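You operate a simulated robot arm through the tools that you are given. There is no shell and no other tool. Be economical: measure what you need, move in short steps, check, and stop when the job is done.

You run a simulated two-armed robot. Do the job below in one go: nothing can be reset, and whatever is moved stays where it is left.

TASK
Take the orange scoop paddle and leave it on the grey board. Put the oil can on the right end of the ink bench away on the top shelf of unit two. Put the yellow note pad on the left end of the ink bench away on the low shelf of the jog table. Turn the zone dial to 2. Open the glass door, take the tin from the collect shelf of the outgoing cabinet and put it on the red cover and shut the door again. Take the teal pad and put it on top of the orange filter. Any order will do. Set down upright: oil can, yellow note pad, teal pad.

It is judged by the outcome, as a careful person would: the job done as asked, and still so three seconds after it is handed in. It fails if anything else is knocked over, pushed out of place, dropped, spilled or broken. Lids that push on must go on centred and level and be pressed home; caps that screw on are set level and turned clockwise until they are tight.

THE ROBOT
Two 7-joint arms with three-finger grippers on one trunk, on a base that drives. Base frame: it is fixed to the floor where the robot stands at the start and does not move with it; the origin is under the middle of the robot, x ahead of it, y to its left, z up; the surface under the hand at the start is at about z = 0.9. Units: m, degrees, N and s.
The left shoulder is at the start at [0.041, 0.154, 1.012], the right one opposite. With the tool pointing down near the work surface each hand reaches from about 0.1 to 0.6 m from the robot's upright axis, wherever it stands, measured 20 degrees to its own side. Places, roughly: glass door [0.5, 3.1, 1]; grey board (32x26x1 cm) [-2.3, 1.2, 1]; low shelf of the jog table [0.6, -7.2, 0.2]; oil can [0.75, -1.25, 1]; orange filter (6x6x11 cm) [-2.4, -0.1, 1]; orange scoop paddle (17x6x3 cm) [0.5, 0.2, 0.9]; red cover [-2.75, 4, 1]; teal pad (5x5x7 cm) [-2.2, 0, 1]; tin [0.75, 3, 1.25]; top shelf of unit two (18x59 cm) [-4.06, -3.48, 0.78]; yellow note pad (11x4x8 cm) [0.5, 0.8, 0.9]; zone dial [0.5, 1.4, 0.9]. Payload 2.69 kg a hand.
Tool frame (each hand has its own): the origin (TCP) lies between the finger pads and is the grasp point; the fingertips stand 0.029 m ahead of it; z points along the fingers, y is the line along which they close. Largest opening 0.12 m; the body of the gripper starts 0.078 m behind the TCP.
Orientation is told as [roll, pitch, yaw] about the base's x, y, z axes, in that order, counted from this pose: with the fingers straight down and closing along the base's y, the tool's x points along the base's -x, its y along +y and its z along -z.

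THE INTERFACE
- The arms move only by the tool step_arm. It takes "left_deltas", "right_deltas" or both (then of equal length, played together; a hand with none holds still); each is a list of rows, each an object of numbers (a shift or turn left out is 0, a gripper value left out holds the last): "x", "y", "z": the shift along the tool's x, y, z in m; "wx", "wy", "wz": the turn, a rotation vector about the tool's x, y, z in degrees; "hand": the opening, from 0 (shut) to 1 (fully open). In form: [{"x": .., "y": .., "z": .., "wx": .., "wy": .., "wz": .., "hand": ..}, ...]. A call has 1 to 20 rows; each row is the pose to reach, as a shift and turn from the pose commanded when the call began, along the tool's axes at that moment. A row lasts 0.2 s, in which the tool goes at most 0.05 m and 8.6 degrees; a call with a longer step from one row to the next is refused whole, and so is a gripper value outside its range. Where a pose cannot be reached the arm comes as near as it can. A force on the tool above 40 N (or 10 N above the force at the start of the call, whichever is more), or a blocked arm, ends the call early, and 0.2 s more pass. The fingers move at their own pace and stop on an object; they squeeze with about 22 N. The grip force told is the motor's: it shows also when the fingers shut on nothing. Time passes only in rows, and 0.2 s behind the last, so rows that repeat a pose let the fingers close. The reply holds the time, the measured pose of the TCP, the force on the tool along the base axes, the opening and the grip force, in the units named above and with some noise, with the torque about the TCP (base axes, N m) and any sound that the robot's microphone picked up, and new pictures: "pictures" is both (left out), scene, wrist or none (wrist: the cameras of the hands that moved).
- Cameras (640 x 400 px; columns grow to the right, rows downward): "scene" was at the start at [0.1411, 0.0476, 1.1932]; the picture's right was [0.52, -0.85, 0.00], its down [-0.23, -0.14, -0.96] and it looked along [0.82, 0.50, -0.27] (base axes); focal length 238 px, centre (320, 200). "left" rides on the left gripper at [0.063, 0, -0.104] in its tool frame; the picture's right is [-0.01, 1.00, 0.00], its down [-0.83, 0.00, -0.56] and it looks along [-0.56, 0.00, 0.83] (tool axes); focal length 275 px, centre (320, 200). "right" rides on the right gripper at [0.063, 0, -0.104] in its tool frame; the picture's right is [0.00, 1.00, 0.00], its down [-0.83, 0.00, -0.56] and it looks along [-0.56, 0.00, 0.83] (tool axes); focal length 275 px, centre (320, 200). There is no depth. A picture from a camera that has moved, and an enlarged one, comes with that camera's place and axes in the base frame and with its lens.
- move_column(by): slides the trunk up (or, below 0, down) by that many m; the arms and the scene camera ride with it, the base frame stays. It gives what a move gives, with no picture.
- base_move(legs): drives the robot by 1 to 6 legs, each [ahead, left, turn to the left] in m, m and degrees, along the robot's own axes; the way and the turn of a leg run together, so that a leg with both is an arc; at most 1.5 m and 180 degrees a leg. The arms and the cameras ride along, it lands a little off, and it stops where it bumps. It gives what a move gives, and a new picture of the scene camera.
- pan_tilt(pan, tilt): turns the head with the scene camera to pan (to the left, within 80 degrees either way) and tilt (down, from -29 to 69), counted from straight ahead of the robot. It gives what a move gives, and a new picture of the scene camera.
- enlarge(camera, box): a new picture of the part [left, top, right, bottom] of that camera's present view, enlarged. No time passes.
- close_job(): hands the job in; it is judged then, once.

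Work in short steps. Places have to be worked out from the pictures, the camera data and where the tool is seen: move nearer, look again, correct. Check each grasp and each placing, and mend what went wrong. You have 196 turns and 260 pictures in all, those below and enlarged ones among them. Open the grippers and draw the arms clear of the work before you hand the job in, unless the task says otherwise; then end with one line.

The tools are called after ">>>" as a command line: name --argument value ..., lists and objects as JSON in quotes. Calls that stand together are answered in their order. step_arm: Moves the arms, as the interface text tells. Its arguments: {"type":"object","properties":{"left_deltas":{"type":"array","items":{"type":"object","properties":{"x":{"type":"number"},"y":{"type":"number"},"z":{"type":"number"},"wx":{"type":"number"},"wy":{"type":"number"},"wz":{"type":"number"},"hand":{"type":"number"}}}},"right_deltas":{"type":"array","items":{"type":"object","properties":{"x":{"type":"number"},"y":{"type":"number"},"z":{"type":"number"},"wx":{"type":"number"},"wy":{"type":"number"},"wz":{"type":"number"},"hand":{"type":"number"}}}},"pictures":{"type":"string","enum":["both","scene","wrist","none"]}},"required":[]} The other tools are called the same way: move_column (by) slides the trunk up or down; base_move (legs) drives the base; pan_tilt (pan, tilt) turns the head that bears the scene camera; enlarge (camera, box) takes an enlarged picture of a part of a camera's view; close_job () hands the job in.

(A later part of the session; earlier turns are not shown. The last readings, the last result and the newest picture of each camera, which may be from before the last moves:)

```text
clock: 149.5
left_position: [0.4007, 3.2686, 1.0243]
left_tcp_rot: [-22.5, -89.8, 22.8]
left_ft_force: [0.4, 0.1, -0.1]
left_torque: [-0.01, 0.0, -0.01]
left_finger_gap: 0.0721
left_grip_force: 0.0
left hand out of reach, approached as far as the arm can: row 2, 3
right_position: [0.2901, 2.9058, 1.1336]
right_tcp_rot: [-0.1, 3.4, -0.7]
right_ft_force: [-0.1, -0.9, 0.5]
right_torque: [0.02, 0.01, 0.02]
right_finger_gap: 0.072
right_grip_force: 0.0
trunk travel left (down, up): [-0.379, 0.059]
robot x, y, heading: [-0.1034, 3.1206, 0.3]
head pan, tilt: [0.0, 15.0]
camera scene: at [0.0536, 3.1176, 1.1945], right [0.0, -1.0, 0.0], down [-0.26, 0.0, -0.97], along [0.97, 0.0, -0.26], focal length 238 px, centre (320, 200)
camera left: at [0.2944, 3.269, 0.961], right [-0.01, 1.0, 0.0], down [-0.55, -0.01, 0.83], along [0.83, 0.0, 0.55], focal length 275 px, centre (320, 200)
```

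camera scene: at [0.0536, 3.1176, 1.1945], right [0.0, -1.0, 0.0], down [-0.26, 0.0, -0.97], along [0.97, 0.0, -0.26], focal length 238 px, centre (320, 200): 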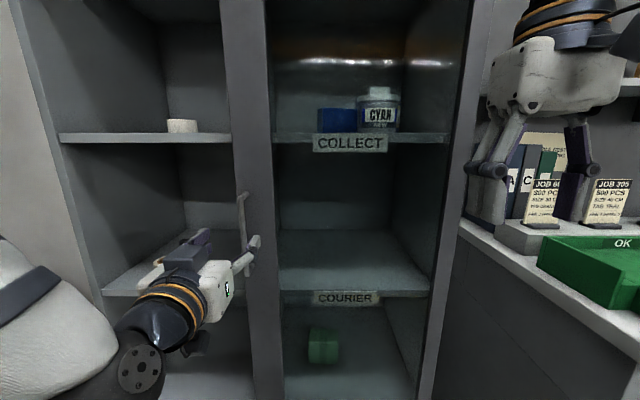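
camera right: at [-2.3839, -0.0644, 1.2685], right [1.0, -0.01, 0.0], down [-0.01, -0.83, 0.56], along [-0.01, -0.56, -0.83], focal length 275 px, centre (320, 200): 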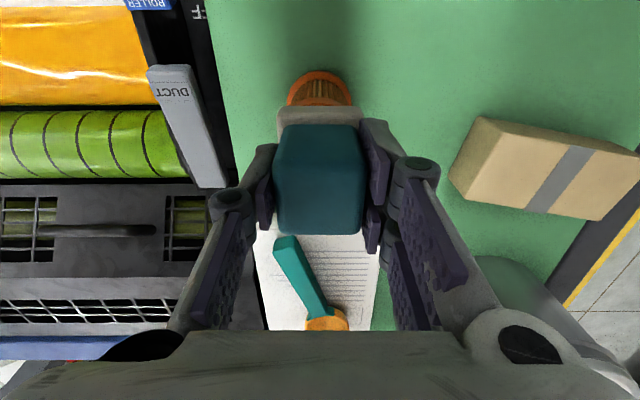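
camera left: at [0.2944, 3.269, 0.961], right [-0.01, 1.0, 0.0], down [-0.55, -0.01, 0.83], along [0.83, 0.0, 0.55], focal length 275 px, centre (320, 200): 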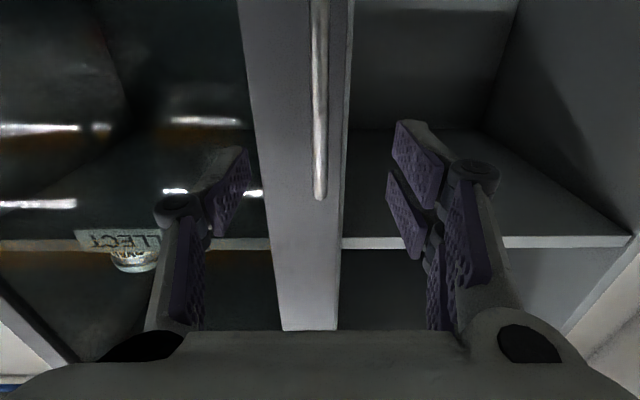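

Bar is centred between the fingers. Advance 0.105 with the base.

>>> base_move --legs '[[0.1, 0, 0]]'

>>> enlarge --camera "left" --box '[160, 0, 480, 200]'

```text
clock: 150.7
left_position: [0.4996, 3.2691, 1.024]
left_tcp_rot: [-75.1, -89.9, 75.4]
left_ft_force: [-7.5, -2.3, 0.5]
left_torque: [-0.02, -0.06, -0.35]
left_finger_gap: 0.0778
left_grip_force: 2.6
right_position: [0.3877, 2.9063, 1.1353]
right_tcp_rot: [-0.2, 3.3, -0.7]
right_ft_force: [-0.1, 0.0, 0.3]
right_torque: [-0.02, 0.03, 0.02]
right_finger_gap: 0.0718
right_grip_force: 0.1
trunk travel left (down, up): [-0.379, 0.059]
robot x, y, heading: [-0.0051, 3.1165, 0.1]
head pan, tilt: [0.0, 15.0]
camera scene: at [0.1518, 3.1178, 1.1947], right [0.0, -1.0, 0.0], down [-0.26, 0.0, -0.97], along [0.97, 0.0, -0.26], focal length 238 px, centre (320, 200)
```

scene: 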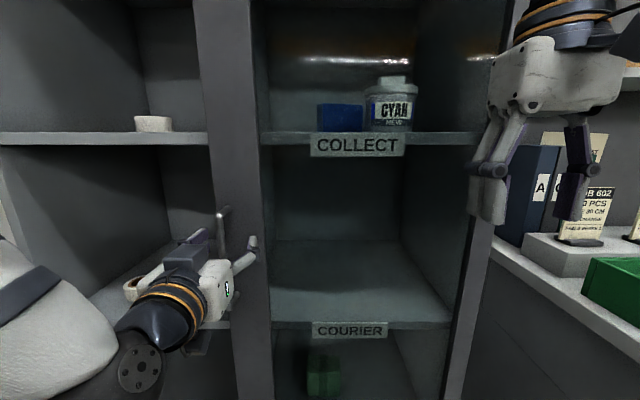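

```text
2.00 times, centred on (320, 100) of left
camera zoom: at [0.3931, 3.2692, 0.9617], right [-0.01, 1.0, 0.0], down [-0.56, -0.01, 0.83], along [0.83, 0.0, 0.56], focal length 551 px, centre (320, 400)
```

zoom: 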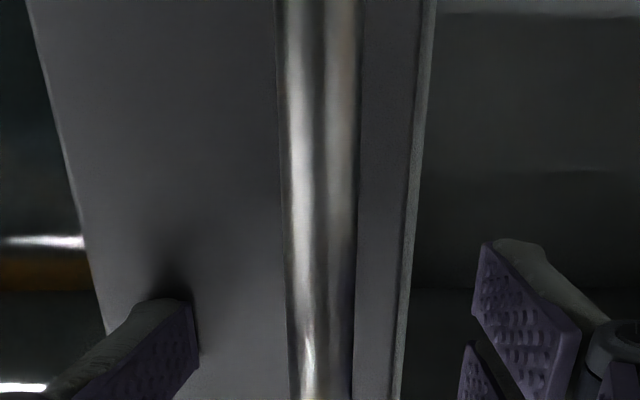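

Fingertips touch the door stile. Ease back 6 mm and close on the bar.

>>> step_arm --left_deltas '[{"z": -0.006}, {"z": -0.006, "hand": 0.0}, {"z": -0.006}, {"z": -0.006}, {"z": -0.006}]' --pictures "wrist"

```text
clock: 151.9
left_position: [0.4925, 3.2686, 1.0254]
left_tcp_rot: [-89.7, -89.9, 90.1]
left_ft_force: [-9.0, 0.7, 3.3]
left_torque: [0.14, 0.09, 0.03]
left_finger_gap: 0.0102
left_grip_force: 37.4
right_position: [0.3872, 2.9049, 1.1346]
right_tcp_rot: [-0.1, 3.2, -0.7]
right_ft_force: [-0.7, 0.6, -0.4]
right_torque: [-0.01, 0.0, -0.02]
right_finger_gap: 0.0718
right_grip_force: 0.1
trunk travel left (down, up): [-0.379, 0.059]
robot x, y, heading: [0.0005, 3.119, 0.1]
head pan, tilt: [0.0, 15.0]
camera left: at [0.3869, 3.2693, 0.9617], right [-0.01, 1.0, 0.0], down [-0.56, -0.01, 0.83], along [0.83, 0.0, 0.56], focal length 275 px, centre (320, 200)
```

left: 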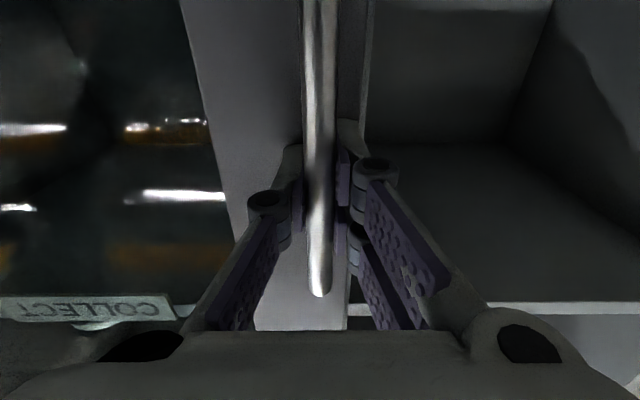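

Bar gripped. Pull open along the arc about the hinge, turning the hand with the door, first 15°.

>>> step_arm --left_deltas '[{"z": -0.018, "y": -0.002, "wx": -2.5}, {"z": -0.0365, "y": -0.005, "wx": -5}, {"z": -0.055, "y": -0.0086, "wx": -7.5}, {"z": -0.0724, "y": -0.0128, "wx": -10}, {"z": -0.09, "y": -0.018, "wx": -12.5}, {"z": -0.1074, "y": -0.024, "wx": -15}]' --pictures "scene"

```text
clock: 152.6
left_position: [0.4565, 3.2652, 1.0248]
left_tcp_rot: [0.1, -89.9, 8.3]
left_ft_force: [-2.2, 14.9, 3.3]
left_torque: [0.09, 0.31, 0.1]
left_finger_gap: 0.0101
left_grip_force: 37.6
left hand out of reach, approached as far as the arm can: row 2, 3
right_position: [0.39, 2.9097, 1.1347]
right_tcp_rot: [-0.1, 3.4, -0.4]
right_ft_force: [-0.5, 0.1, -0.4]
right_torque: [0.02, 0.02, 0.02]
right_finger_gap: 0.0718
right_grip_force: 0.1
trunk travel left (down, up): [-0.379, 0.059]
robot x, y, heading: [-0.0012, 3.1184, 0.2]
head pan, tilt: [0.0, 15.0]
stopped in row 3 (left hand): the force on the tool passed its limit at 43 N (the readings are from after the stop); the commanded pose is now the measured one
camera scene: at [0.1522, 3.1201, 1.1946], right [0.01, -1.0, 0.0], down [-0.26, 0.0, -0.97], along [0.97, 0.01, -0.26], focal length 238 px, centre (320, 200)
```

scene: 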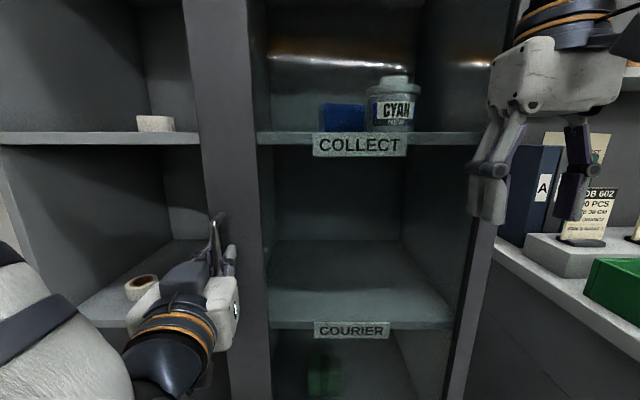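

Door has come 3.6 cm open. Arm can't retract more; pull with the base instead.

>>> base_move --legs '[[-0.07, 0, 0]]'

```text
clock: 153.7
left_position: [0.3955, 3.2491, 1.024]
left_tcp_rot: [-36.0, -89.6, 42.0]
left_ft_force: [2.3, -6.4, 3.6]
left_torque: [0.15, 0.66, -0.12]
left_finger_gap: 0.0103
left_grip_force: 37.5
right_position: [0.3274, 2.9044, 1.1357]
right_tcp_rot: [-0.1, 3.3, -0.9]
right_ft_force: [-0.3, -0.4, -0.8]
right_torque: [0.01, -0.01, -0.02]
right_finger_gap: 0.0717
right_grip_force: 0.1
trunk travel left (down, up): [-0.379, 0.059]
robot x, y, heading: [-0.0606, 3.1199, -0.2]
head pan, tilt: [0.0, 15.0]
stopped in leg 1: the force on the tool passed its limit at 46 N (the readings are from after the stop); the commanded pose is now the measured one
camera scene: at [0.0915, 3.1163, 1.1945], right [0.0, -1.0, 0.0], down [-0.26, 0.0, -0.97], along [0.97, 0.0, -0.26], focal length 238 px, centre (320, 200)
```

scene: 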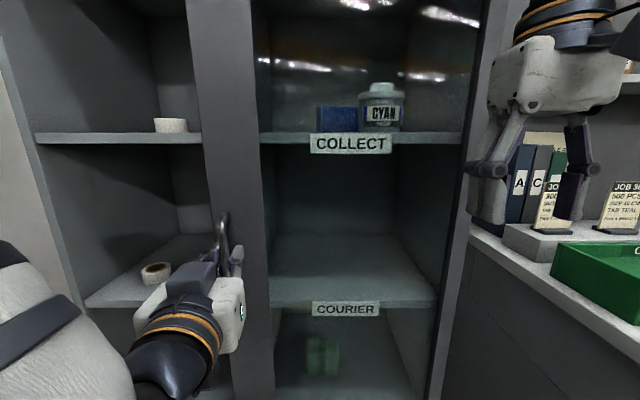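

The handle follows the predicted arc (r≈0.42, now ≈13.5° open). Realign the hand's yaw with the door, then pull on with base arcs.

>>> step_arm --left_deltas '[{"wx": -3}, {"wx": -6}, {"wx": -8}]' --pictures "none"

>>> base_move --legs '[[-0.027, -0.062, 5.75]]'

```text
clock: 154.5
left_position: [0.3955, 3.2513, 1.0246]
left_tcp_rot: [-23.4, -89.7, 37.8]
left_ft_force: [2.0, -6.6, -1.5]
left_torque: [0.38, -0.54, -0.04]
left_finger_gap: 0.0102
left_grip_force: 37.7
right_position: [0.3278, 2.9038, 1.1352]
right_tcp_rot: [-0.1, 3.4, -0.8]
right_ft_force: [-0.1, 0.5, -0.5]
right_torque: [-0.02, 0.02, -0.02]
right_finger_gap: 0.0721
right_grip_force: 0.1
trunk travel left (down, up): [-0.379, 0.059]
robot x, y, heading: [-0.0654, 3.1145, 0.0]
head pan, tilt: [0.0, 15.0]
```

```text
clock: 155.7
left_position: [0.3565, 3.2353, 1.0238]
left_tcp_rot: [-37.4, -89.7, 57.6]
left_ft_force: [-5.2, 11.5, -0.4]
left_torque: [0.25, 0.13, 0.06]
left_finger_gap: 0.0099
left_grip_force: 37.2
right_position: [0.3225, 2.8827, 1.1357]
right_tcp_rot: [-0.2, 3.2, 5.0]
right_ft_force: [-0.3, 0.0, 0.0]
right_torque: [0.02, 0.02, 0.02]
right_finger_gap: 0.0722
right_grip_force: 0.1
trunk travel left (down, up): [-0.379, 0.059]
robot x, y, heading: [-0.0832, 3.0577, 5.9]
head pan, tilt: [0.0, 15.0]
camera scene: at [0.066, 3.0711, 1.1946], right [0.1, -0.99, 0.0], down [-0.26, -0.03, -0.97], along [0.96, 0.1, -0.26], focal length 238 px, centre (320, 200)
```

scene: 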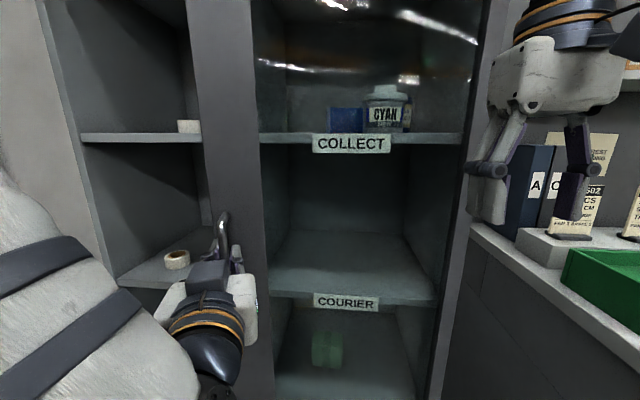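

Works well (≈19° open). Continue the same arc with several short legs.

>>> base_move --legs '[[-0.027, -0.0616, 6], [-0.027, -0.0616, 6], [-0.027, -0.0616, 6]]'

```text
clock: 158.3
left_position: [0.2451, 3.1685, 1.0249]
left_tcp_rot: [-43.9, -89.6, 82.3]
left_ft_force: [-21.6, 25.6, 1.6]
left_torque: [0.43, 0.24, -0.1]
left_finger_gap: 0.0104
left_grip_force: 37.3
right_position: [0.3215, 2.8223, 1.1364]
right_tcp_rot: [-0.3, 3.3, 22.8]
right_ft_force: [-0.4, 0.2, 0.5]
right_torque: [0.0, 0.01, 0.0]
right_finger_gap: 0.0717
right_grip_force: 0.0
trunk travel left (down, up): [-0.379, 0.059]
robot x, y, heading: [-0.1198, 2.8587, 23.5]
head pan, tilt: [0.0, 15.0]
camera scene: at [0.02, 2.9213, 1.1948], right [0.4, -0.92, 0.0], down [-0.23, -0.11, -0.97], along [0.89, 0.39, -0.26], focal length 238 px, centre (320, 200)
```

scene: 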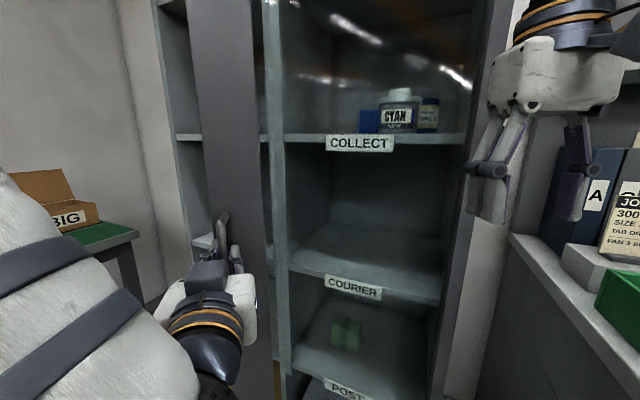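

≈37° open; slight radial strain—shift the hand outward 8 mm, then continue.

>>> step_arm --left_deltas '[{"y": 0.004}, {"y": 0.008}]' --pictures "none"

>>> base_move --legs '[[-0.0285, -0.0616, 6], [-0.0285, -0.0616, 6], [-0.0285, -0.0616, 6]]'

```text
clock: 158.9
left_position: [0.245, 3.1676, 1.0235]
left_tcp_rot: [-10.1, -89.6, 47.9]
left_ft_force: [12.0, -13.1, -0.8]
left_torque: [0.32, -0.35, 0.14]
left_finger_gap: 0.0103
left_grip_force: 37.4
right_position: [0.3266, 2.8167, 1.1344]
right_tcp_rot: [0.0, 3.4, 22.7]
right_ft_force: [0.0, 0.5, -1.0]
right_torque: [-0.01, -0.01, 0.03]
right_finger_gap: 0.072
right_grip_force: 0.1
trunk travel left (down, up): [-0.379, 0.059]
robot x, y, heading: [-0.1141, 2.8563, 23.4]
head pan, tilt: [0.0, 15.0]
```

```text
clock: 161.6
left_position: [0.1564, 3.0661, 1.0245]
left_tcp_rot: [-9.1, -89.7, 65.4]
left_ft_force: [2.8, -1.0, 2.5]
left_torque: [0.11, 0.01, 0.16]
left_finger_gap: 0.0104
left_grip_force: 37.6
right_position: [0.3415, 2.7553, 1.1351]
right_tcp_rot: [-0.1, 3.3, 40.6]
right_ft_force: [1.0, -0.1, -0.1]
right_torque: [0.02, -0.02, 0.03]
right_finger_gap: 0.072
right_grip_force: 0.2
trunk travel left (down, up): [-0.379, 0.059]
robot x, y, heading: [-0.0876, 2.6551, 41.8]
head pan, tilt: [0.0, 15.0]
camera scene: at [0.0251, 2.7574, 1.1946], right [0.66, -0.75, 0.0], down [-0.19, -0.17, -0.97], along [0.72, 0.64, -0.26], focal length 238 px, centre (320, 200)
```

scene: 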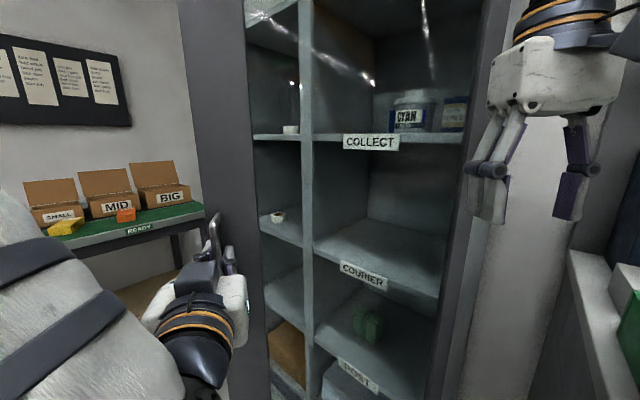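

≈55° open. Two more arc legs, then release.

>>> base_move --legs '[[-0.0285, -0.0616, 6], [-0.0285, -0.0616, 6], [-0.0285, -0.0616, 6]]'

>>> step_arm --left_deltas '[{"hand": 0.3}, {"hand": 0.5}, {"hand": 0.6}, {"hand": 0.6}]' --pictures "wrist"

```text
clock: 164.2
left_position: [0.1025, 2.9388, 1.0233]
left_tcp_rot: [-33.4, -89.6, 108.1]
left_ft_force: [-22.2, 5.3, 2.1]
left_torque: [-0.02, 0.32, -0.04]
left_finger_gap: 0.0102
left_grip_force: 37.0
right_position: [0.3754, 2.7021, 1.1354]
right_tcp_rot: [-0.3, 3.2, 58.8]
right_ft_force: [-0.5, 0.6, -0.7]
right_torque: [0.0, 0.01, -0.02]
right_finger_gap: 0.0721
right_grip_force: 0.0
trunk travel left (down, up): [-0.379, 0.059]
robot x, y, heading: [-0.0016, 2.4759, 59.9]
head pan, tilt: [0.0, 15.0]
camera scene: at [0.0724, 2.6064, 1.1947], right [0.86, -0.5, 0.0], down [-0.13, -0.22, -0.97], along [0.49, 0.83, -0.26], focal length 238 px, centre (320, 200)
```

scene: 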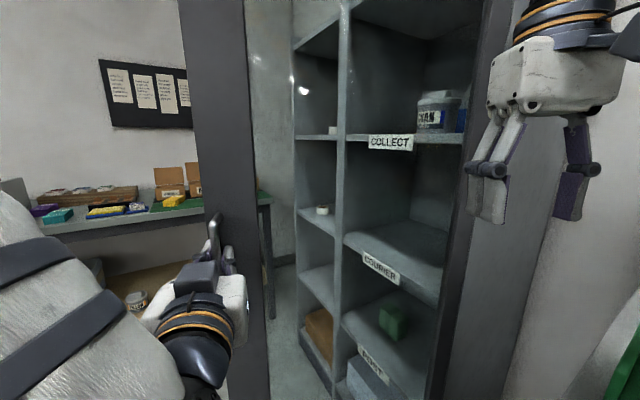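

```text
clock: 165.2
left_position: [0.1041, 2.9393, 1.024]
left_tcp_rot: [-10.5, -89.7, 85.0]
left_ft_force: [-0.9, 0.2, 0.0]
left_torque: [0.01, -0.03, 0.05]
left_finger_gap: 0.0719
left_grip_force: 0.1
right_position: [0.3778, 2.7024, 1.1343]
right_tcp_rot: [-0.1, 3.3, 58.7]
right_ft_force: [0.1, 0.4, -0.7]
right_torque: [-0.02, 0.06, -0.01]
right_finger_gap: 0.0721
right_grip_force: 0.1
trunk travel left (down, up): [-0.379, 0.059]
robot x, y, heading: [-0.0025, 2.4749, 59.6]
head pan, tilt: [0.0, 15.0]
camera left: at [0.0746, 2.8401, 0.9619], right [-0.96, 0.27, 0.0], down [-0.14, -0.53, 0.83], along [0.22, 0.8, 0.55], focal length 275 px, centre (320, 200)
```

left: 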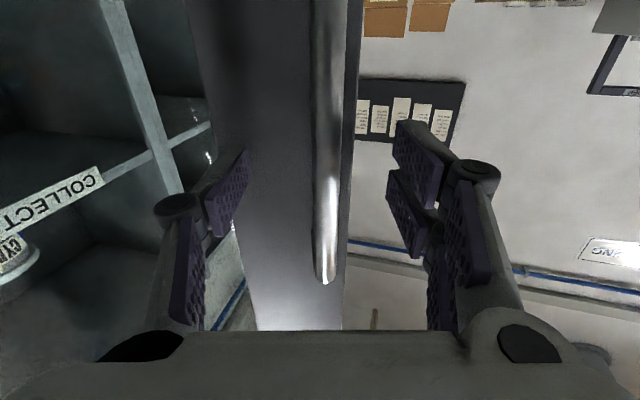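

Released at ≈73° open. Now drive around the door's free edge to its inner side, keeping clear.

>>> base_move --legs '[[-0.5, 0, 0], [0, 0.42, 0], [0, 0, -59.6], [0, 1.18, 0]]'

```text
clock: 183.1
left_position: [-0.1633, 3.5832, 1.0235]
left_tcp_rot: [-11.3, -89.7, 26.4]
left_ft_force: [0.9, -0.3, -0.1]
left_torque: [0.0, 0.02, 0.01]
left_finger_gap: 0.0718
left_grip_force: 0.1
right_position: [-0.229, 3.2277, 1.1353]
right_tcp_rot: [-0.1, 3.4, -0.7]
right_ft_force: [-0.1, 0.3, -0.3]
right_torque: [0.0, 0.0, -0.04]
right_finger_gap: 0.0718
right_grip_force: 0.1
trunk travel left (down, up): [-0.379, 0.059]
robot x, y, heading: [-0.6219, 3.441, -0.0]
head pan, tilt: [0.0, 15.0]
camera scene: at [-0.4652, 3.4385, 1.1945], right [0.0, -1.0, 0.0], down [-0.26, 0.0, -0.97], along [0.97, 0.0, -0.26], focal length 238 px, centre (320, 200)
```

scene: 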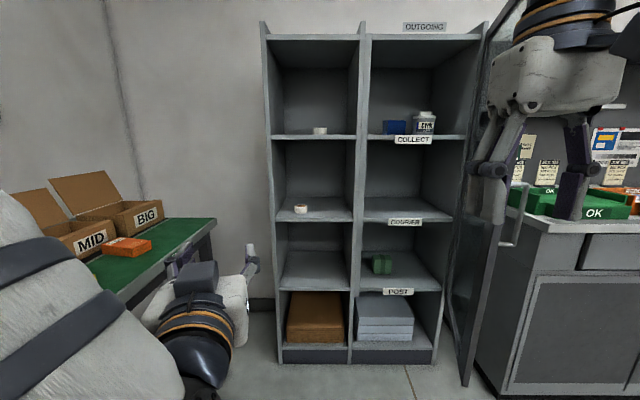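

Door stays open. Move forward and push it wider with the right hand against the stile.

>>> base_move --legs '[[0.37, 0, 0], [0, -0.2, 0]]'

```text
clock: 187.2
left_position: [0.2034, 3.386, 1.025]
left_tcp_rot: [-10.0, -89.7, 25.2]
left_ft_force: [0.1, -0.8, -0.1]
left_torque: [0.0, -0.01, 0.03]
left_finger_gap: 0.0717
left_grip_force: 0.0
right_position: [0.1374, 3.0303, 1.1351]
right_tcp_rot: [-0.1, 3.4, -0.6]
right_ft_force: [0.3, -0.6, 0.5]
right_torque: [-0.01, 0.0, 0.01]
right_finger_gap: 0.072
right_grip_force: 0.0
trunk travel left (down, up): [-0.379, 0.059]
robot x, y, heading: [-0.2533, 3.2444, 0.3]
head pan, tilt: [0.0, 15.0]
camera scene: at [-0.0978, 3.2413, 1.1945], right [0.0, -1.0, 0.0], down [-0.26, 0.0, -0.97], along [0.97, 0.0, -0.26], focal length 238 px, centre (320, 200)
```

scene: 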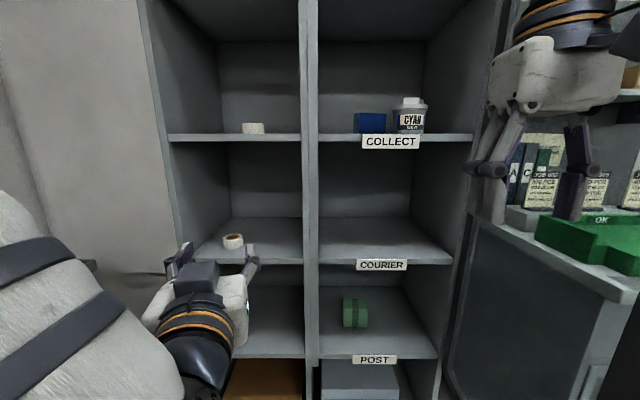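

Push right.

>>> base_move --legs '[[0, -0.12, 0]]'

>>> pan_tilt --pan -45 --tilt 30

```text
clock: 188.8
left_position: [0.2039, 3.2668, 1.0238]
left_tcp_rot: [-10.0, -89.6, 25.1]
left_ft_force: [-0.2, -0.5, 1.0]
left_torque: [-0.03, 0.0, 0.01]
left_finger_gap: 0.072
left_grip_force: 0.0
right_position: [0.1397, 2.9116, 1.135]
right_tcp_rot: [-0.1, 3.4, -0.7]
right_ft_force: [0.7, -0.6, 0.0]
right_torque: [0.03, 0.0, 0.01]
right_finger_gap: 0.0722
right_grip_force: 0.1
trunk travel left (down, up): [-0.379, 0.059]
robot x, y, heading: [-0.249, 3.1203, 0.3]
head pan, tilt: [0.0, 15.0]
camera scene: at [-0.0973, 3.1215, 1.1945], right [0.0, -1.0, 0.0], down [-0.26, 0.0, -0.97], along [0.97, 0.0, -0.26], focal length 238 px, centre (320, 200)
```

scene: 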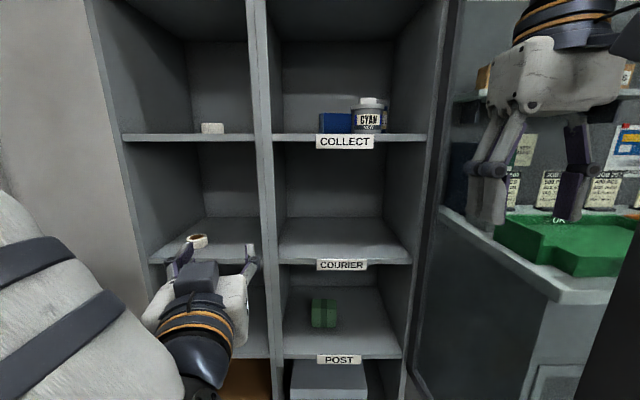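

```text
clock: 189.9
left_position: [0.2047, 3.2679, 1.0235]
left_tcp_rot: [-13.0, -89.7, 27.9]
left_ft_force: [-0.3, -0.7, -0.9]
left_torque: [-0.03, 0.01, 0.03]
left_finger_gap: 0.0716
left_grip_force: 0.0
right_position: [0.1387, 2.9108, 1.1348]
right_tcp_rot: [-0.2, 3.4, -0.6]
right_ft_force: [-1.0, -0.7, -0.5]
right_torque: [0.0, 0.0, -0.01]
right_finger_gap: 0.0723
right_grip_force: 0.0
trunk travel left (down, up): [-0.379, 0.059]
robot x, y, heading: [-0.2473, 3.1226, 0.1]
head pan, tilt: [-45.0, 30.0]
camera scene: at [-0.1264, 3.058, 1.1703], right [-0.7, -0.71, 0.0], down [-0.36, 0.35, -0.87], along [0.62, -0.61, -0.5], focal length 238 px, centre (320, 200)
```

scene: 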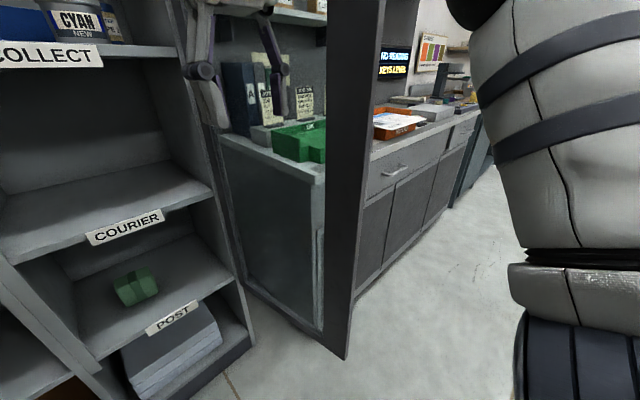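

Door now stands at ≈100° open. Raise the trunk, fold the left hand back to pointing down near the body, and turn the right hand horizontal for the tin.

>>> move_column --by 0.055

>>> step_arm --left_deltas '[{"z": -0.015, "x": -0.01, "wy": 8}, {"z": -0.03, "x": -0.02, "wy": 16}, {"z": -0.045, "x": -0.03, "wy": 24}, {"z": -0.06, "x": -0.04, "wy": 32}, {"z": -0.075, "x": -0.05, "wy": 40}, {"z": -0.09, "x": -0.06, "wy": 48}, {"z": -0.105, "x": -0.07, "wy": 56}, {"z": -0.12, "x": -0.08, "wy": 64}, {"z": -0.135, "x": -0.09, "wy": 72}, {"z": -0.15, "x": -0.1, "wy": 80}, {"z": -0.165, "x": -0.1, "wy": 88}, {"z": -0.165, "x": -0.1, "wy": 90}]' --right_deltas '[{"x": -0.015, "y": 0.005, "wy": -8, "hand": 1.0}, {"x": -0.03, "y": 0.01, "wy": -16}, {"x": -0.045, "y": 0.015, "wy": -24}, {"x": -0.06, "y": 0.02, "wy": -32}, {"x": -0.075, "y": 0.025, "z": -0.005, "wy": -40}, {"x": -0.09, "y": 0.03, "z": -0.01, "wy": -48}, {"x": -0.105, "y": 0.035, "z": -0.015, "wy": -56}, {"x": -0.12, "y": 0.04, "z": -0.02, "wy": -64}, {"x": -0.135, "y": 0.045, "z": -0.025, "wy": -72}, {"x": -0.15, "y": 0.05, "z": -0.03, "wy": -80}, {"x": -0.16, "y": 0.055, "z": -0.035, "wy": -88}, {"x": -0.16, "y": 0.06, "z": -0.04, "wy": -93.4}]' --pictures "none"

>>> pan_tilt --pan -10 --tilt 10

```text
clock: 190.8
left_position: [0.2048, 3.2691, 1.0771]
left_tcp_rot: [-5.2, -89.5, 20.2]
left_ft_force: [0.6, 0.2, 0.1]
left_torque: [0.01, -0.05, 0.02]
left_finger_gap: 0.072
left_grip_force: 0.2
right_position: [0.1393, 2.9109, 1.1885]
right_tcp_rot: [-0.2, 3.5, -0.8]
right_ft_force: [0.5, 0.1, 0.4]
right_torque: [-0.01, 0.06, 0.02]
right_finger_gap: 0.0719
right_grip_force: 0.2
trunk travel left (down, up): [-0.434, 0.004]
robot x, y, heading: [-0.2515, 3.1225, 0.1]
head pan, tilt: [-45.0, 30.0]
```

```text
clock: 193.4
left_position: [0.0452, 3.2248, 1.1806]
left_tcp_rot: [-0.1, 0.3, 15.0]
left_ft_force: [0.4, 0.5, 0.0]
left_torque: [0.01, 0.01, 0.02]
left_finger_gap: 0.0718
left_grip_force: 0.1
right_position: [0.3019, 2.9691, 1.22]
right_tcp_rot: [-127.6, -89.7, 126.9]
right_ft_force: [-0.6, 0.2, 0.5]
right_torque: [0.0, 0.01, 0.02]
right_finger_gap: 0.12
right_grip_force: 0.1
trunk travel left (down, up): [-0.434, 0.004]
robot x, y, heading: [-0.2507, 3.1242, 0.3]
head pan, tilt: [-45.0, 30.0]
```

```text
clock: 194.4
left_position: [0.0452, 3.2252, 1.1792]
left_tcp_rot: [-0.2, 0.3, 15.2]
left_ft_force: [0.2, -0.1, 0.3]
left_torque: [-0.02, 0.05, 0.0]
left_finger_gap: 0.0721
left_grip_force: 0.0
right_position: [0.3009, 2.9701, 1.2196]
right_tcp_rot: [-95.2, -89.9, 94.7]
right_ft_force: [0.2, 0.4, 0.2]
right_torque: [-0.01, -0.02, -0.03]
right_finger_gap: 0.1202
right_grip_force: 0.2
trunk travel left (down, up): [-0.434, 0.004]
robot x, y, heading: [-0.2514, 3.1231, 0.0]
head pan, tilt: [-10.0, 10.0]
camera scene: at [-0.1536, 3.1055, 1.2652], right [-0.17, -0.99, 0.0], down [-0.17, 0.03, -0.98], along [0.97, -0.17, -0.17], focal length 238 px, centre (320, 200)
```

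scene: 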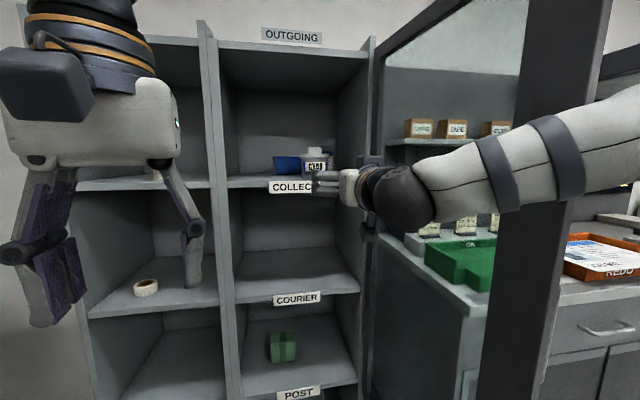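

Extend the right arm a bit farther to straighten the elbow, and plan to approach the tin at −18° heading from the left, clear of the door.

>>> step_arm --right_deltas '[{"z": 0.04, "x": -0.008}, {"z": 0.08, "x": -0.016}, {"z": 0.1, "x": -0.016}, {"z": 0.1, "x": -0.016}]' --pictures "none"

>>> base_move --legs '[[0, 0.2, 0], [0, 0, -18]]'

```text
clock: 195.4
left_position: [0.046, 3.2258, 1.1794]
left_tcp_rot: [-0.1, 0.3, 15.1]
left_ft_force: [0.6, 1.0, -0.4]
left_torque: [0.04, 0.0, -0.01]
left_finger_gap: 0.0718
left_grip_force: 0.1
right_position: [0.4, 2.9674, 1.2374]
right_tcp_rot: [-112.4, -89.9, 111.8]
right_ft_force: [0.3, 0.3, 1.0]
right_torque: [0.03, -0.02, -0.03]
right_finger_gap: 0.1199
right_grip_force: 0.0
trunk travel left (down, up): [-0.434, 0.004]
robot x, y, heading: [-0.2508, 3.1201, 0.3]
head pan, tilt: [-10.0, 10.0]
```

```text
clock: 198.6
left_position: [0.0631, 3.326, 1.1804]
left_tcp_rot: [-0.1, 0.3, -3.1]
left_ft_force: [0.0, 0.3, -0.4]
left_torque: [-0.01, 0.01, 0.0]
left_finger_gap: 0.0717
left_grip_force: 0.2
right_position: [0.3203, 2.9728, 1.236]
right_tcp_rot: [-109.5, -89.9, 90.7]
right_ft_force: [0.3, 0.1, -0.9]
right_torque: [-0.04, -0.02, 0.02]
right_finger_gap: 0.1201
right_grip_force: 0.1
trunk travel left (down, up): [-0.434, 0.004]
robot x, y, heading: [-0.2542, 3.3205, -18.1]
head pan, tilt: [-10.0, 10.0]
camera scene: at [-0.1641, 3.2752, 1.2653], right [-0.47, -0.88, 0.0], down [-0.15, 0.08, -0.98], along [0.87, -0.46, -0.17], focal length 238 px, centre (320, 200)
```

scene: 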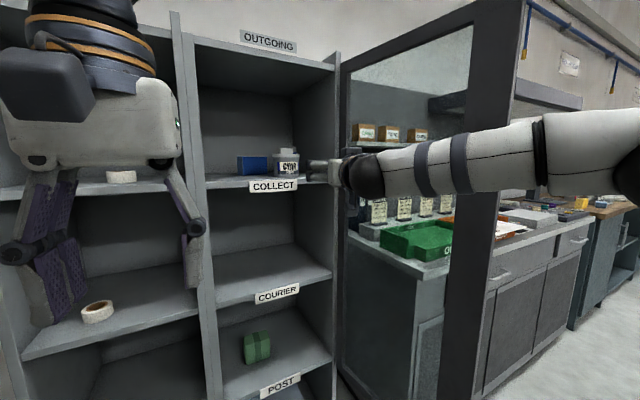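

Shift left 0.10 to line up with the tin, advance 0.14 and look from the right wrist.

>>> base_move --legs '[[0, 0.1, 0], [0.14, 0, 0]]'

>>> step_arm --right_deltas '[{"z": 0.001}]' --pictures "wrist"

```text
clock: 201.0
left_position: [0.2263, 3.3771, 1.1807]
left_tcp_rot: [-0.1, 0.4, -3.2]
left_ft_force: [0.2, 0.4, 1.0]
left_torque: [-0.01, 0.05, -0.01]
left_finger_gap: 0.0717
left_grip_force: 0.0
right_position: [0.4827, 3.0221, 1.2373]
right_tcp_rot: [-107.8, -89.9, 88.9]
right_ft_force: [0.4, 0.2, 0.8]
right_torque: [-0.01, -0.03, -0.02]
right_finger_gap: 0.1202
right_grip_force: 0.1
trunk travel left (down, up): [-0.434, 0.004]
robot x, y, heading: [-0.0893, 3.3742, -18.1]
head pan, tilt: [-10.0, 10.0]
camera scene: at [-0.0005, 3.3269, 1.2653], right [-0.47, -0.88, 0.0], down [-0.15, 0.08, -0.98], along [0.87, -0.46, -0.17], focal length 238 px, centre (320, 200)
```

scene: 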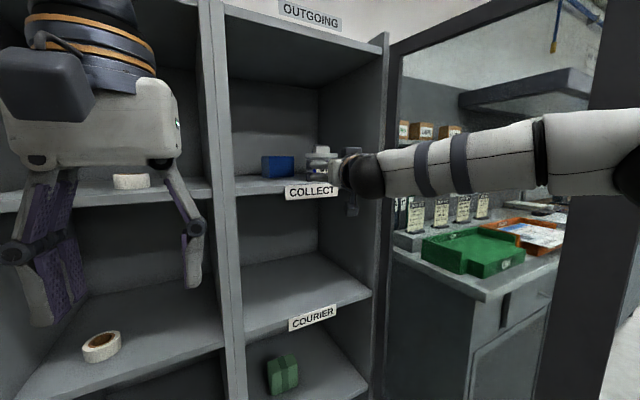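

```text
clock: 201.4
left_position: [0.2245, 3.3789, 1.1801]
left_tcp_rot: [-0.1, 0.3, -3.1]
left_ft_force: [0.8, 0.2, -0.5]
left_torque: [-0.01, 0.05, -0.01]
left_finger_gap: 0.0719
left_grip_force: 0.0
right_position: [0.4841, 3.0212, 1.2376]
right_tcp_rot: [-119.6, -89.9, 100.8]
right_ft_force: [0.7, 0.5, 0.1]
right_torque: [-0.01, -0.02, -0.06]
right_finger_gap: 0.12
right_grip_force: 0.0
trunk travel left (down, up): [-0.434, 0.004]
robot x, y, heading: [-0.0916, 3.3711, -17.8]
head pan, tilt: [-10.0, 10.0]
camera right: at [0.3856, 3.0555, 1.1736], right [0.32, 0.95, -0.01], down [-0.53, 0.19, 0.83], along [0.79, -0.26, 0.56], focal length 275 px, centre (320, 200)
```

right: 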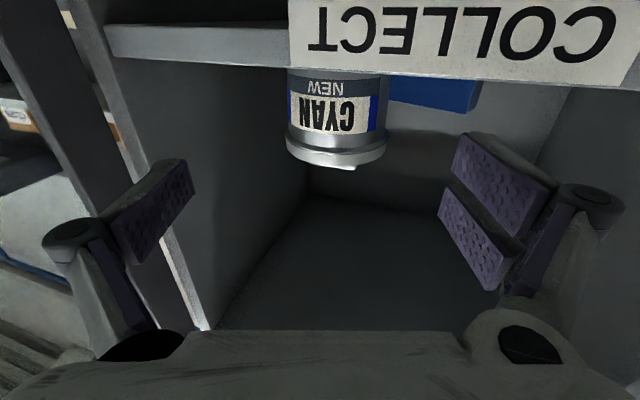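

Tin centre ≈(0.655,2.982), body ≈8.5 cm wide, z 1.187–1.28. Shift 1.5 cm left and advance.

>>> step_arm --right_deltas '[{"y": 0.015}, {"y": 0.015}]' --pictures "none"

>>> base_move --legs '[[0.1, 0, 0]]'

>>> step_arm --right_deltas '[{"z": 0.001}]' --pictures "wrist"

```text
clock: 202.0
left_position: [0.2247, 3.3775, 1.1803]
left_tcp_rot: [-0.1, 0.4, -3.0]
left_ft_force: [-0.1, 0.2, 0.0]
left_torque: [0.0, 0.0, -0.03]
left_finger_gap: 0.0723
left_grip_force: 0.1
right_position: [0.4883, 3.0357, 1.2364]
right_tcp_rot: [-119.4, -89.9, 100.5]
right_ft_force: [0.3, -0.7, -0.4]
right_torque: [0.02, 0.03, -0.01]
right_finger_gap: 0.1199
right_grip_force: 0.1
trunk travel left (down, up): [-0.434, 0.004]
robot x, y, heading: [-0.0897, 3.3747, -18.1]
head pan, tilt: [-10.0, 10.0]
```

```text
clock: 203.1
left_position: [0.319, 3.3474, 1.1803]
left_tcp_rot: [0.0, 0.3, -3.2]
left_ft_force: [1.0, 0.4, 0.0]
left_torque: [0.01, 0.02, -0.02]
left_finger_gap: 0.0718
left_grip_force: 0.1
right_position: [0.5817, 3.0055, 1.2371]
right_tcp_rot: [-113.9, -90.0, 94.9]
right_ft_force: [0.8, -0.1, 0.4]
right_torque: [-0.01, -0.01, -0.01]
right_finger_gap: 0.12
right_grip_force: 0.1
trunk travel left (down, up): [-0.434, 0.004]
robot x, y, heading: [0.0053, 3.3381, -18.1]
head pan, tilt: [-10.0, 10.0]
camera scene: at [0.0931, 3.2966, 1.2653], right [-0.47, -0.88, 0.0], down [-0.15, 0.08, -0.98], along [0.87, -0.46, -0.17], focal length 238 px, centre (320, 200)
```

scene: 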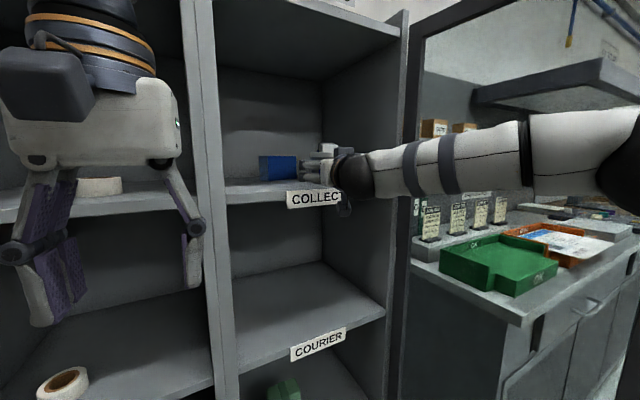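

```text
clock: 203.5
left_position: [0.3182, 3.3473, 1.1796]
left_tcp_rot: [-0.1, 0.4, -3.1]
left_ft_force: [0.5, -1.0, 0.2]
left_torque: [0.0, 0.0, -0.04]
left_finger_gap: 0.0721
left_grip_force: 0.0
right_position: [0.5829, 3.0057, 1.2367]
right_tcp_rot: [-127.6, -89.8, 108.9]
right_ft_force: [0.4, 0.5, 0.7]
right_torque: [-0.02, 0.03, 0.04]
right_finger_gap: 0.1199
right_grip_force: 0.1
trunk travel left (down, up): [-0.434, 0.004]
robot x, y, heading: [0.0056, 3.3451, -17.8]
head pan, tilt: [-10.0, 10.0]
camera right: at [0.4852, 3.0389, 1.1733], right [0.32, 0.95, -0.01], down [-0.53, 0.19, 0.83], along [0.79, -0.26, 0.56], focal length 275 px, centre (320, 200)
```

right: 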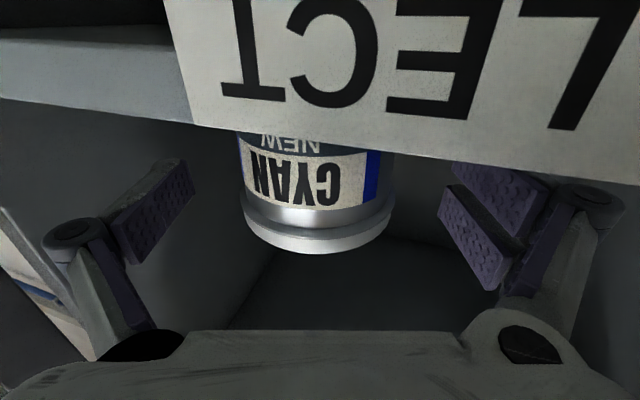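

Well centred; tin centre about 4.4 cm ahead of the TCP. Advance 4.2 cm and close.

>>> step_arm --right_deltas '[{"y": -0.001, "z": 0.015}, {"y": -0.002, "z": 0.03}, {"y": -0.002, "z": 0.042}, {"y": -0.002, "z": 0.042}]' --pictures "wrist"

>>> enlarge --camera "scene" --box '[240, 120, 400, 220]'

```text
clock: 204.5
left_position: [0.3183, 3.3478, 1.18]
left_tcp_rot: [-0.1, 0.3, -3.1]
left_ft_force: [-0.6, 0.8, 1.0]
left_torque: [0.0, -0.05, -0.02]
left_finger_gap: 0.072
left_grip_force: 0.1
right_position: [0.6217, 2.9905, 1.236]
right_tcp_rot: [-111.5, -89.8, 92.7]
right_ft_force: [1.1, -0.3, -0.7]
right_torque: [-0.01, -0.03, 0.01]
right_finger_gap: 0.12
right_grip_force: 0.0
trunk travel left (down, up): [-0.434, 0.004]
robot x, y, heading: [0.0032, 3.3395, -17.8]
head pan, tilt: [-10.0, 10.0]
camera right: at [0.5246, 3.0234, 1.1729], right [0.32, 0.95, -0.01], down [-0.53, 0.19, 0.83], along [0.79, -0.26, 0.56], focal length 275 px, centre (320, 200)
```

right: 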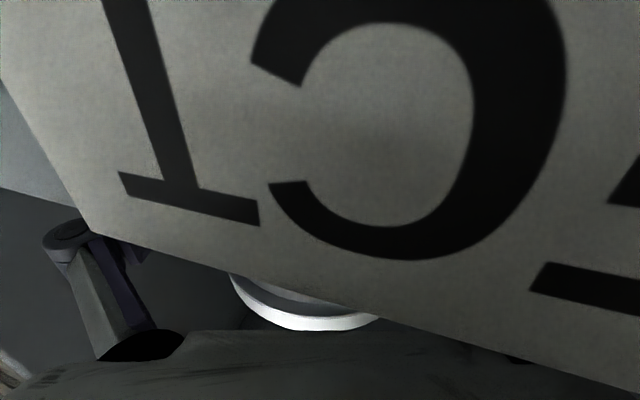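

```text
4.00 times, centred on (320, 170) of scene
camera zoom: at [0.0924, 3.2967, 1.2653], right [-0.47, -0.88, 0.0], down [-0.15, 0.08, -0.98], along [0.87, -0.46, -0.17], focal length 950 px, centre (320, 320)
```

zoom: 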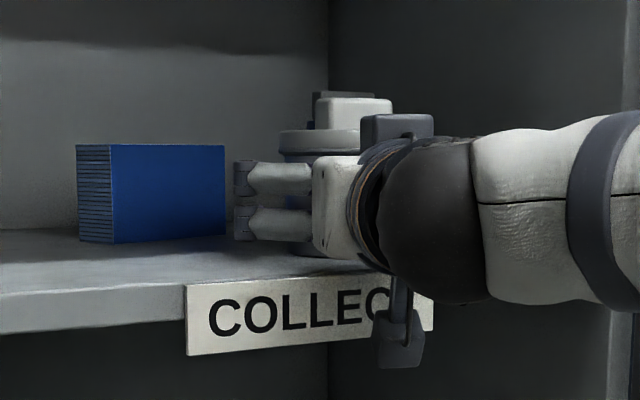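

Position is good; close on the tin.

>>> step_arm --right_deltas '[{"hand": 0.6}, {"hand": 0.0}, {"hand": 0.0}, {"hand": 0.0}]' --pictures "none"

>>> enlarge --camera "scene" --box '[240, 120, 400, 220]'

```text
clock: 205.5
left_position: [0.3183, 3.3475, 1.1804]
left_tcp_rot: [-0.1, 0.3, -3.1]
left_ft_force: [0.3, 0.0, -0.4]
left_torque: [0.02, 0.01, 0.04]
left_finger_gap: 0.0718
left_grip_force: 0.0
right_position: [0.6226, 2.9904, 1.2358]
right_tcp_rot: [-108.2, -89.8, 89.4]
right_ft_force: [1.4, 1.8, -0.7]
right_torque: [-0.11, 0.03, 0.0]
right_finger_gap: 0.0836
right_grip_force: 21.4
trunk travel left (down, up): [-0.434, 0.004]
robot x, y, heading: [0.0051, 3.3456, -18.2]
head pan, tilt: [-10.0, 10.0]
```

```text
4.00 times, centred on (320, 170) of scene
camera zoom: at [0.0927, 3.2969, 1.2653], right [-0.47, -0.88, 0.0], down [-0.15, 0.08, -0.98], along [0.87, -0.46, -0.17], focal length 950 px, centre (320, 320)
```

zoom: 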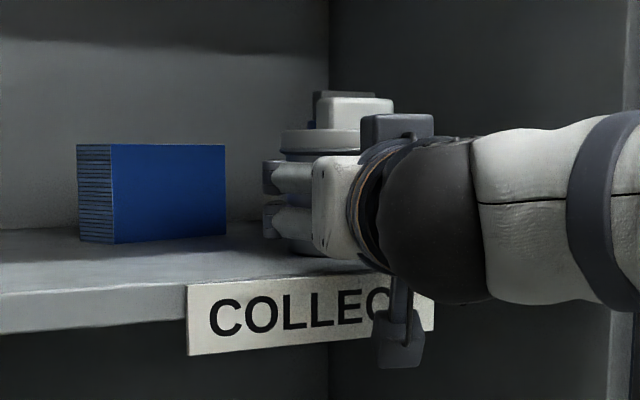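

Tin held. Lift 2.5 cm and back straight out.

>>> step_arm --right_deltas '[{"x": -0.01}, {"x": -0.025}, {"x": -0.025}]' --pictures "none"

>>> base_move --legs '[[-0.3, 0, 0]]'

```text
clock: 206.3
left_position: [0.3182, 3.347, 1.1801]
left_tcp_rot: [-0.2, 0.4, -3.1]
left_ft_force: [0.2, -0.2, 0.0]
left_torque: [-0.01, -0.01, 0.05]
left_finger_gap: 0.0719
left_grip_force: 0.0
right_position: [0.6223, 2.9896, 1.2596]
right_tcp_rot: [-73.8, -89.9, 55.1]
right_ft_force: [0.9, -0.5, -5.9]
right_torque: [-0.01, 0.05, -0.03]
right_finger_gap: 0.0836
right_grip_force: 22.2
trunk travel left (down, up): [-0.434, 0.004]
robot x, y, heading: [0.0008, 3.3453, -18.0]
head pan, tilt: [-10.0, 10.0]
```

```text
clock: 208.4
left_position: [0.0332, 3.4399, 1.1805]
left_tcp_rot: [-0.2, 0.3, -3.1]
left_ft_force: [0.6, 0.0, 0.0]
left_torque: [-0.02, -0.03, -0.02]
left_finger_gap: 0.0716
left_grip_force: 0.1
right_position: [0.336, 3.0829, 1.2613]
right_tcp_rot: [-89.4, -90.0, 70.5]
right_ft_force: [0.0, -0.1, -4.9]
right_torque: [0.05, 0.03, -0.02]
right_finger_gap: 0.0837
right_grip_force: 22.6
trunk travel left (down, up): [-0.434, 0.004]
robot x, y, heading: [-0.2823, 3.4362, -18.2]
head pan, tilt: [-10.0, 10.0]
camera scene: at [-0.1935, 3.3894, 1.2652], right [-0.47, -0.88, 0.0], down [-0.15, 0.08, -0.98], along [0.87, -0.46, -0.17], focal length 238 px, centre (320, 200)
```

scene: 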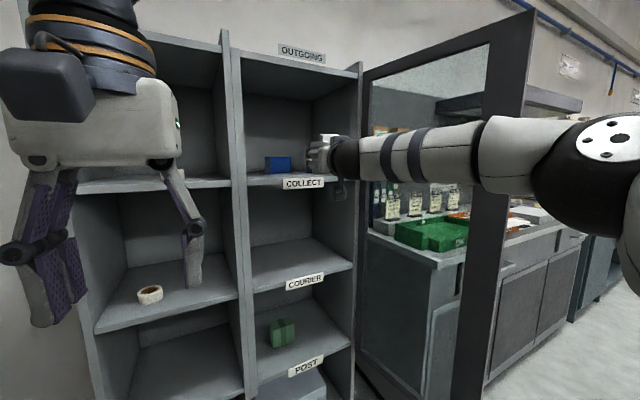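

Tin is out. Back away, turn right to face −x, and look for the red cover.

>>> base_move --legs '[[-0.45, 0, 0], [0, 0, -162]]'

>>> pan_tilt --pan -20 --tilt 12

```text
clock: 217.7
left_position: [-1.0085, 3.4745, 1.1817]
left_tcp_rot: [-0.1, 0.4, -164.9]
left_ft_force: [-0.7, -0.5, 0.6]
left_torque: [-0.01, 0.03, 0.03]
left_finger_gap: 0.0723
left_grip_force: 0.0
right_position: [-1.4096, 3.7189, 1.2601]
right_tcp_rot: [-87.3, -89.9, -93.4]
right_ft_force: [0.3, -0.3, -5.1]
right_torque: [0.02, -0.06, -0.01]
right_finger_gap: 0.084
right_grip_force: 22.2
trunk travel left (down, up): [-0.434, 0.004]
robot x, y, heading: [-0.7111, 3.5747, -180.0]
head pan, tilt: [-10.0, 10.0]
camera scene: at [-0.8092, 3.591, 1.2652], right [0.17, 0.99, 0.0], down [0.17, -0.03, -0.98], along [-0.97, 0.17, -0.17], focal length 238 px, centre (320, 200)
```

scene: 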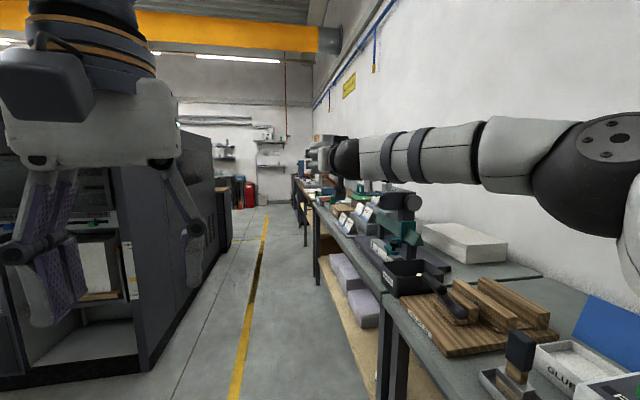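

```text
clock: 218.4
left_position: [-1.0079, 3.4747, 1.179]
left_tcp_rot: [-0.2, 0.4, -164.8]
left_ft_force: [0.2, -0.5, 0.4]
left_torque: [-0.02, -0.03, 0.03]
left_finger_gap: 0.0721
left_grip_force: 0.1
right_position: [-1.4077, 3.7179, 1.2606]
right_tcp_rot: [-77.9, -89.9, -102.7]
right_ft_force: [0.1, -0.2, -4.3]
right_torque: [-0.01, -0.02, -0.01]
right_finger_gap: 0.0837
right_grip_force: 21.9
trunk travel left (down, up): [-0.434, 0.004]
robot x, y, heading: [-0.7091, 3.5768, -179.8]
head pan, tilt: [-20.0, 12.0]
camera scene: at [-0.8053, 3.6066, 1.262], right [0.34, 0.94, 0.0], down [0.2, -0.07, -0.98], along [-0.92, 0.33, -0.21], focal length 238 px, centre (320, 200)
```

scene: 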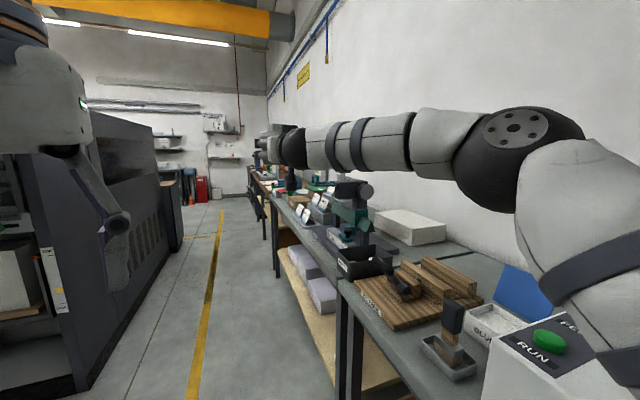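

The cover should be on the bench ahead along the wall. Drive down the aisle and turn to face the bench.

>>> base_move --legs '[[0, 0.27, 0], [1.5, 0, 0], [0.4, 0, 0]]'

>>> pan_tilt --pan -70 --tilt 25

```text
clock: 230.2
left_position: [-2.9135, 3.1789, 1.1798]
left_tcp_rot: [-0.2, 0.3, -164.1]
left_ft_force: [-0.4, 0.2, -0.3]
left_torque: [0.03, -0.02, -0.03]
left_finger_gap: 0.072
left_grip_force: 0.0
right_position: [-3.3155, 3.4184, 1.2609]
right_tcp_rot: [-88.5, -89.9, -91.3]
right_ft_force: [-0.1, -0.6, -4.8]
right_torque: [0.02, -0.02, -0.02]
right_finger_gap: 0.0836
right_grip_force: 22.0
trunk travel left (down, up): [-0.434, 0.004]
robot x, y, heading: [-2.6116, 3.287, -179.0]
head pan, tilt: [-20.0, 12.0]
camera scene: at [-2.7109, 3.3143, 1.262], right [0.33, 0.95, 0.0], down [0.2, -0.07, -0.98], along [-0.92, 0.32, -0.21], focal length 238 px, centre (320, 200)
```

scene: 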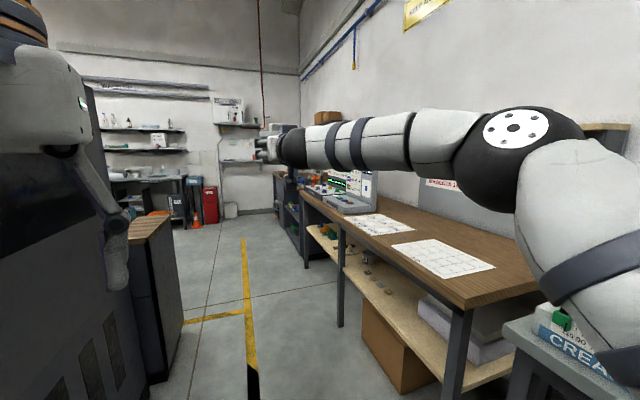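

```text
clock: 231.4
left_position: [-2.9121, 3.1783, 1.1795]
left_tcp_rot: [-0.2, 0.3, -164.1]
left_ft_force: [-0.3, 0.1, -1.1]
left_torque: [0.01, 0.01, 0.02]
left_finger_gap: 0.0721
left_grip_force: 0.1
right_position: [-3.3149, 3.4168, 1.2615]
right_tcp_rot: [-83.4, -89.9, -96.5]
right_ft_force: [0.2, 0.2, -5.4]
right_torque: [0.0, -0.03, 0.0]
right_finger_gap: 0.0837
right_grip_force: 21.9
trunk travel left (down, up): [-0.434, 0.004]
robot x, y, heading: [-2.6144, 3.2842, -179.2]
head pan, tilt: [-70.0, 25.0]
camera scene: at [-2.6557, 3.3699, 1.2409], right [0.93, 0.36, 0.0], down [0.15, -0.39, -0.91], along [-0.33, 0.85, -0.42], focal length 238 px, centre (320, 200)
```

scene: 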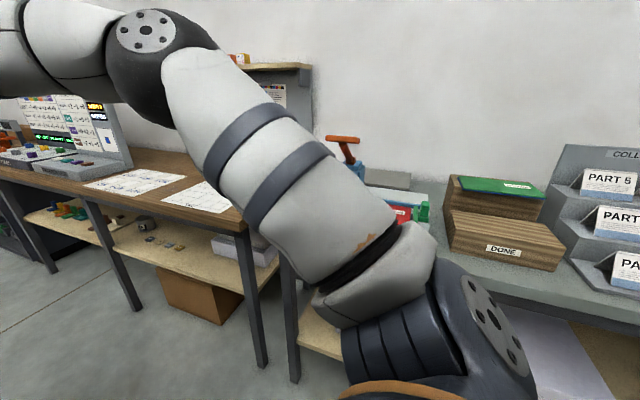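

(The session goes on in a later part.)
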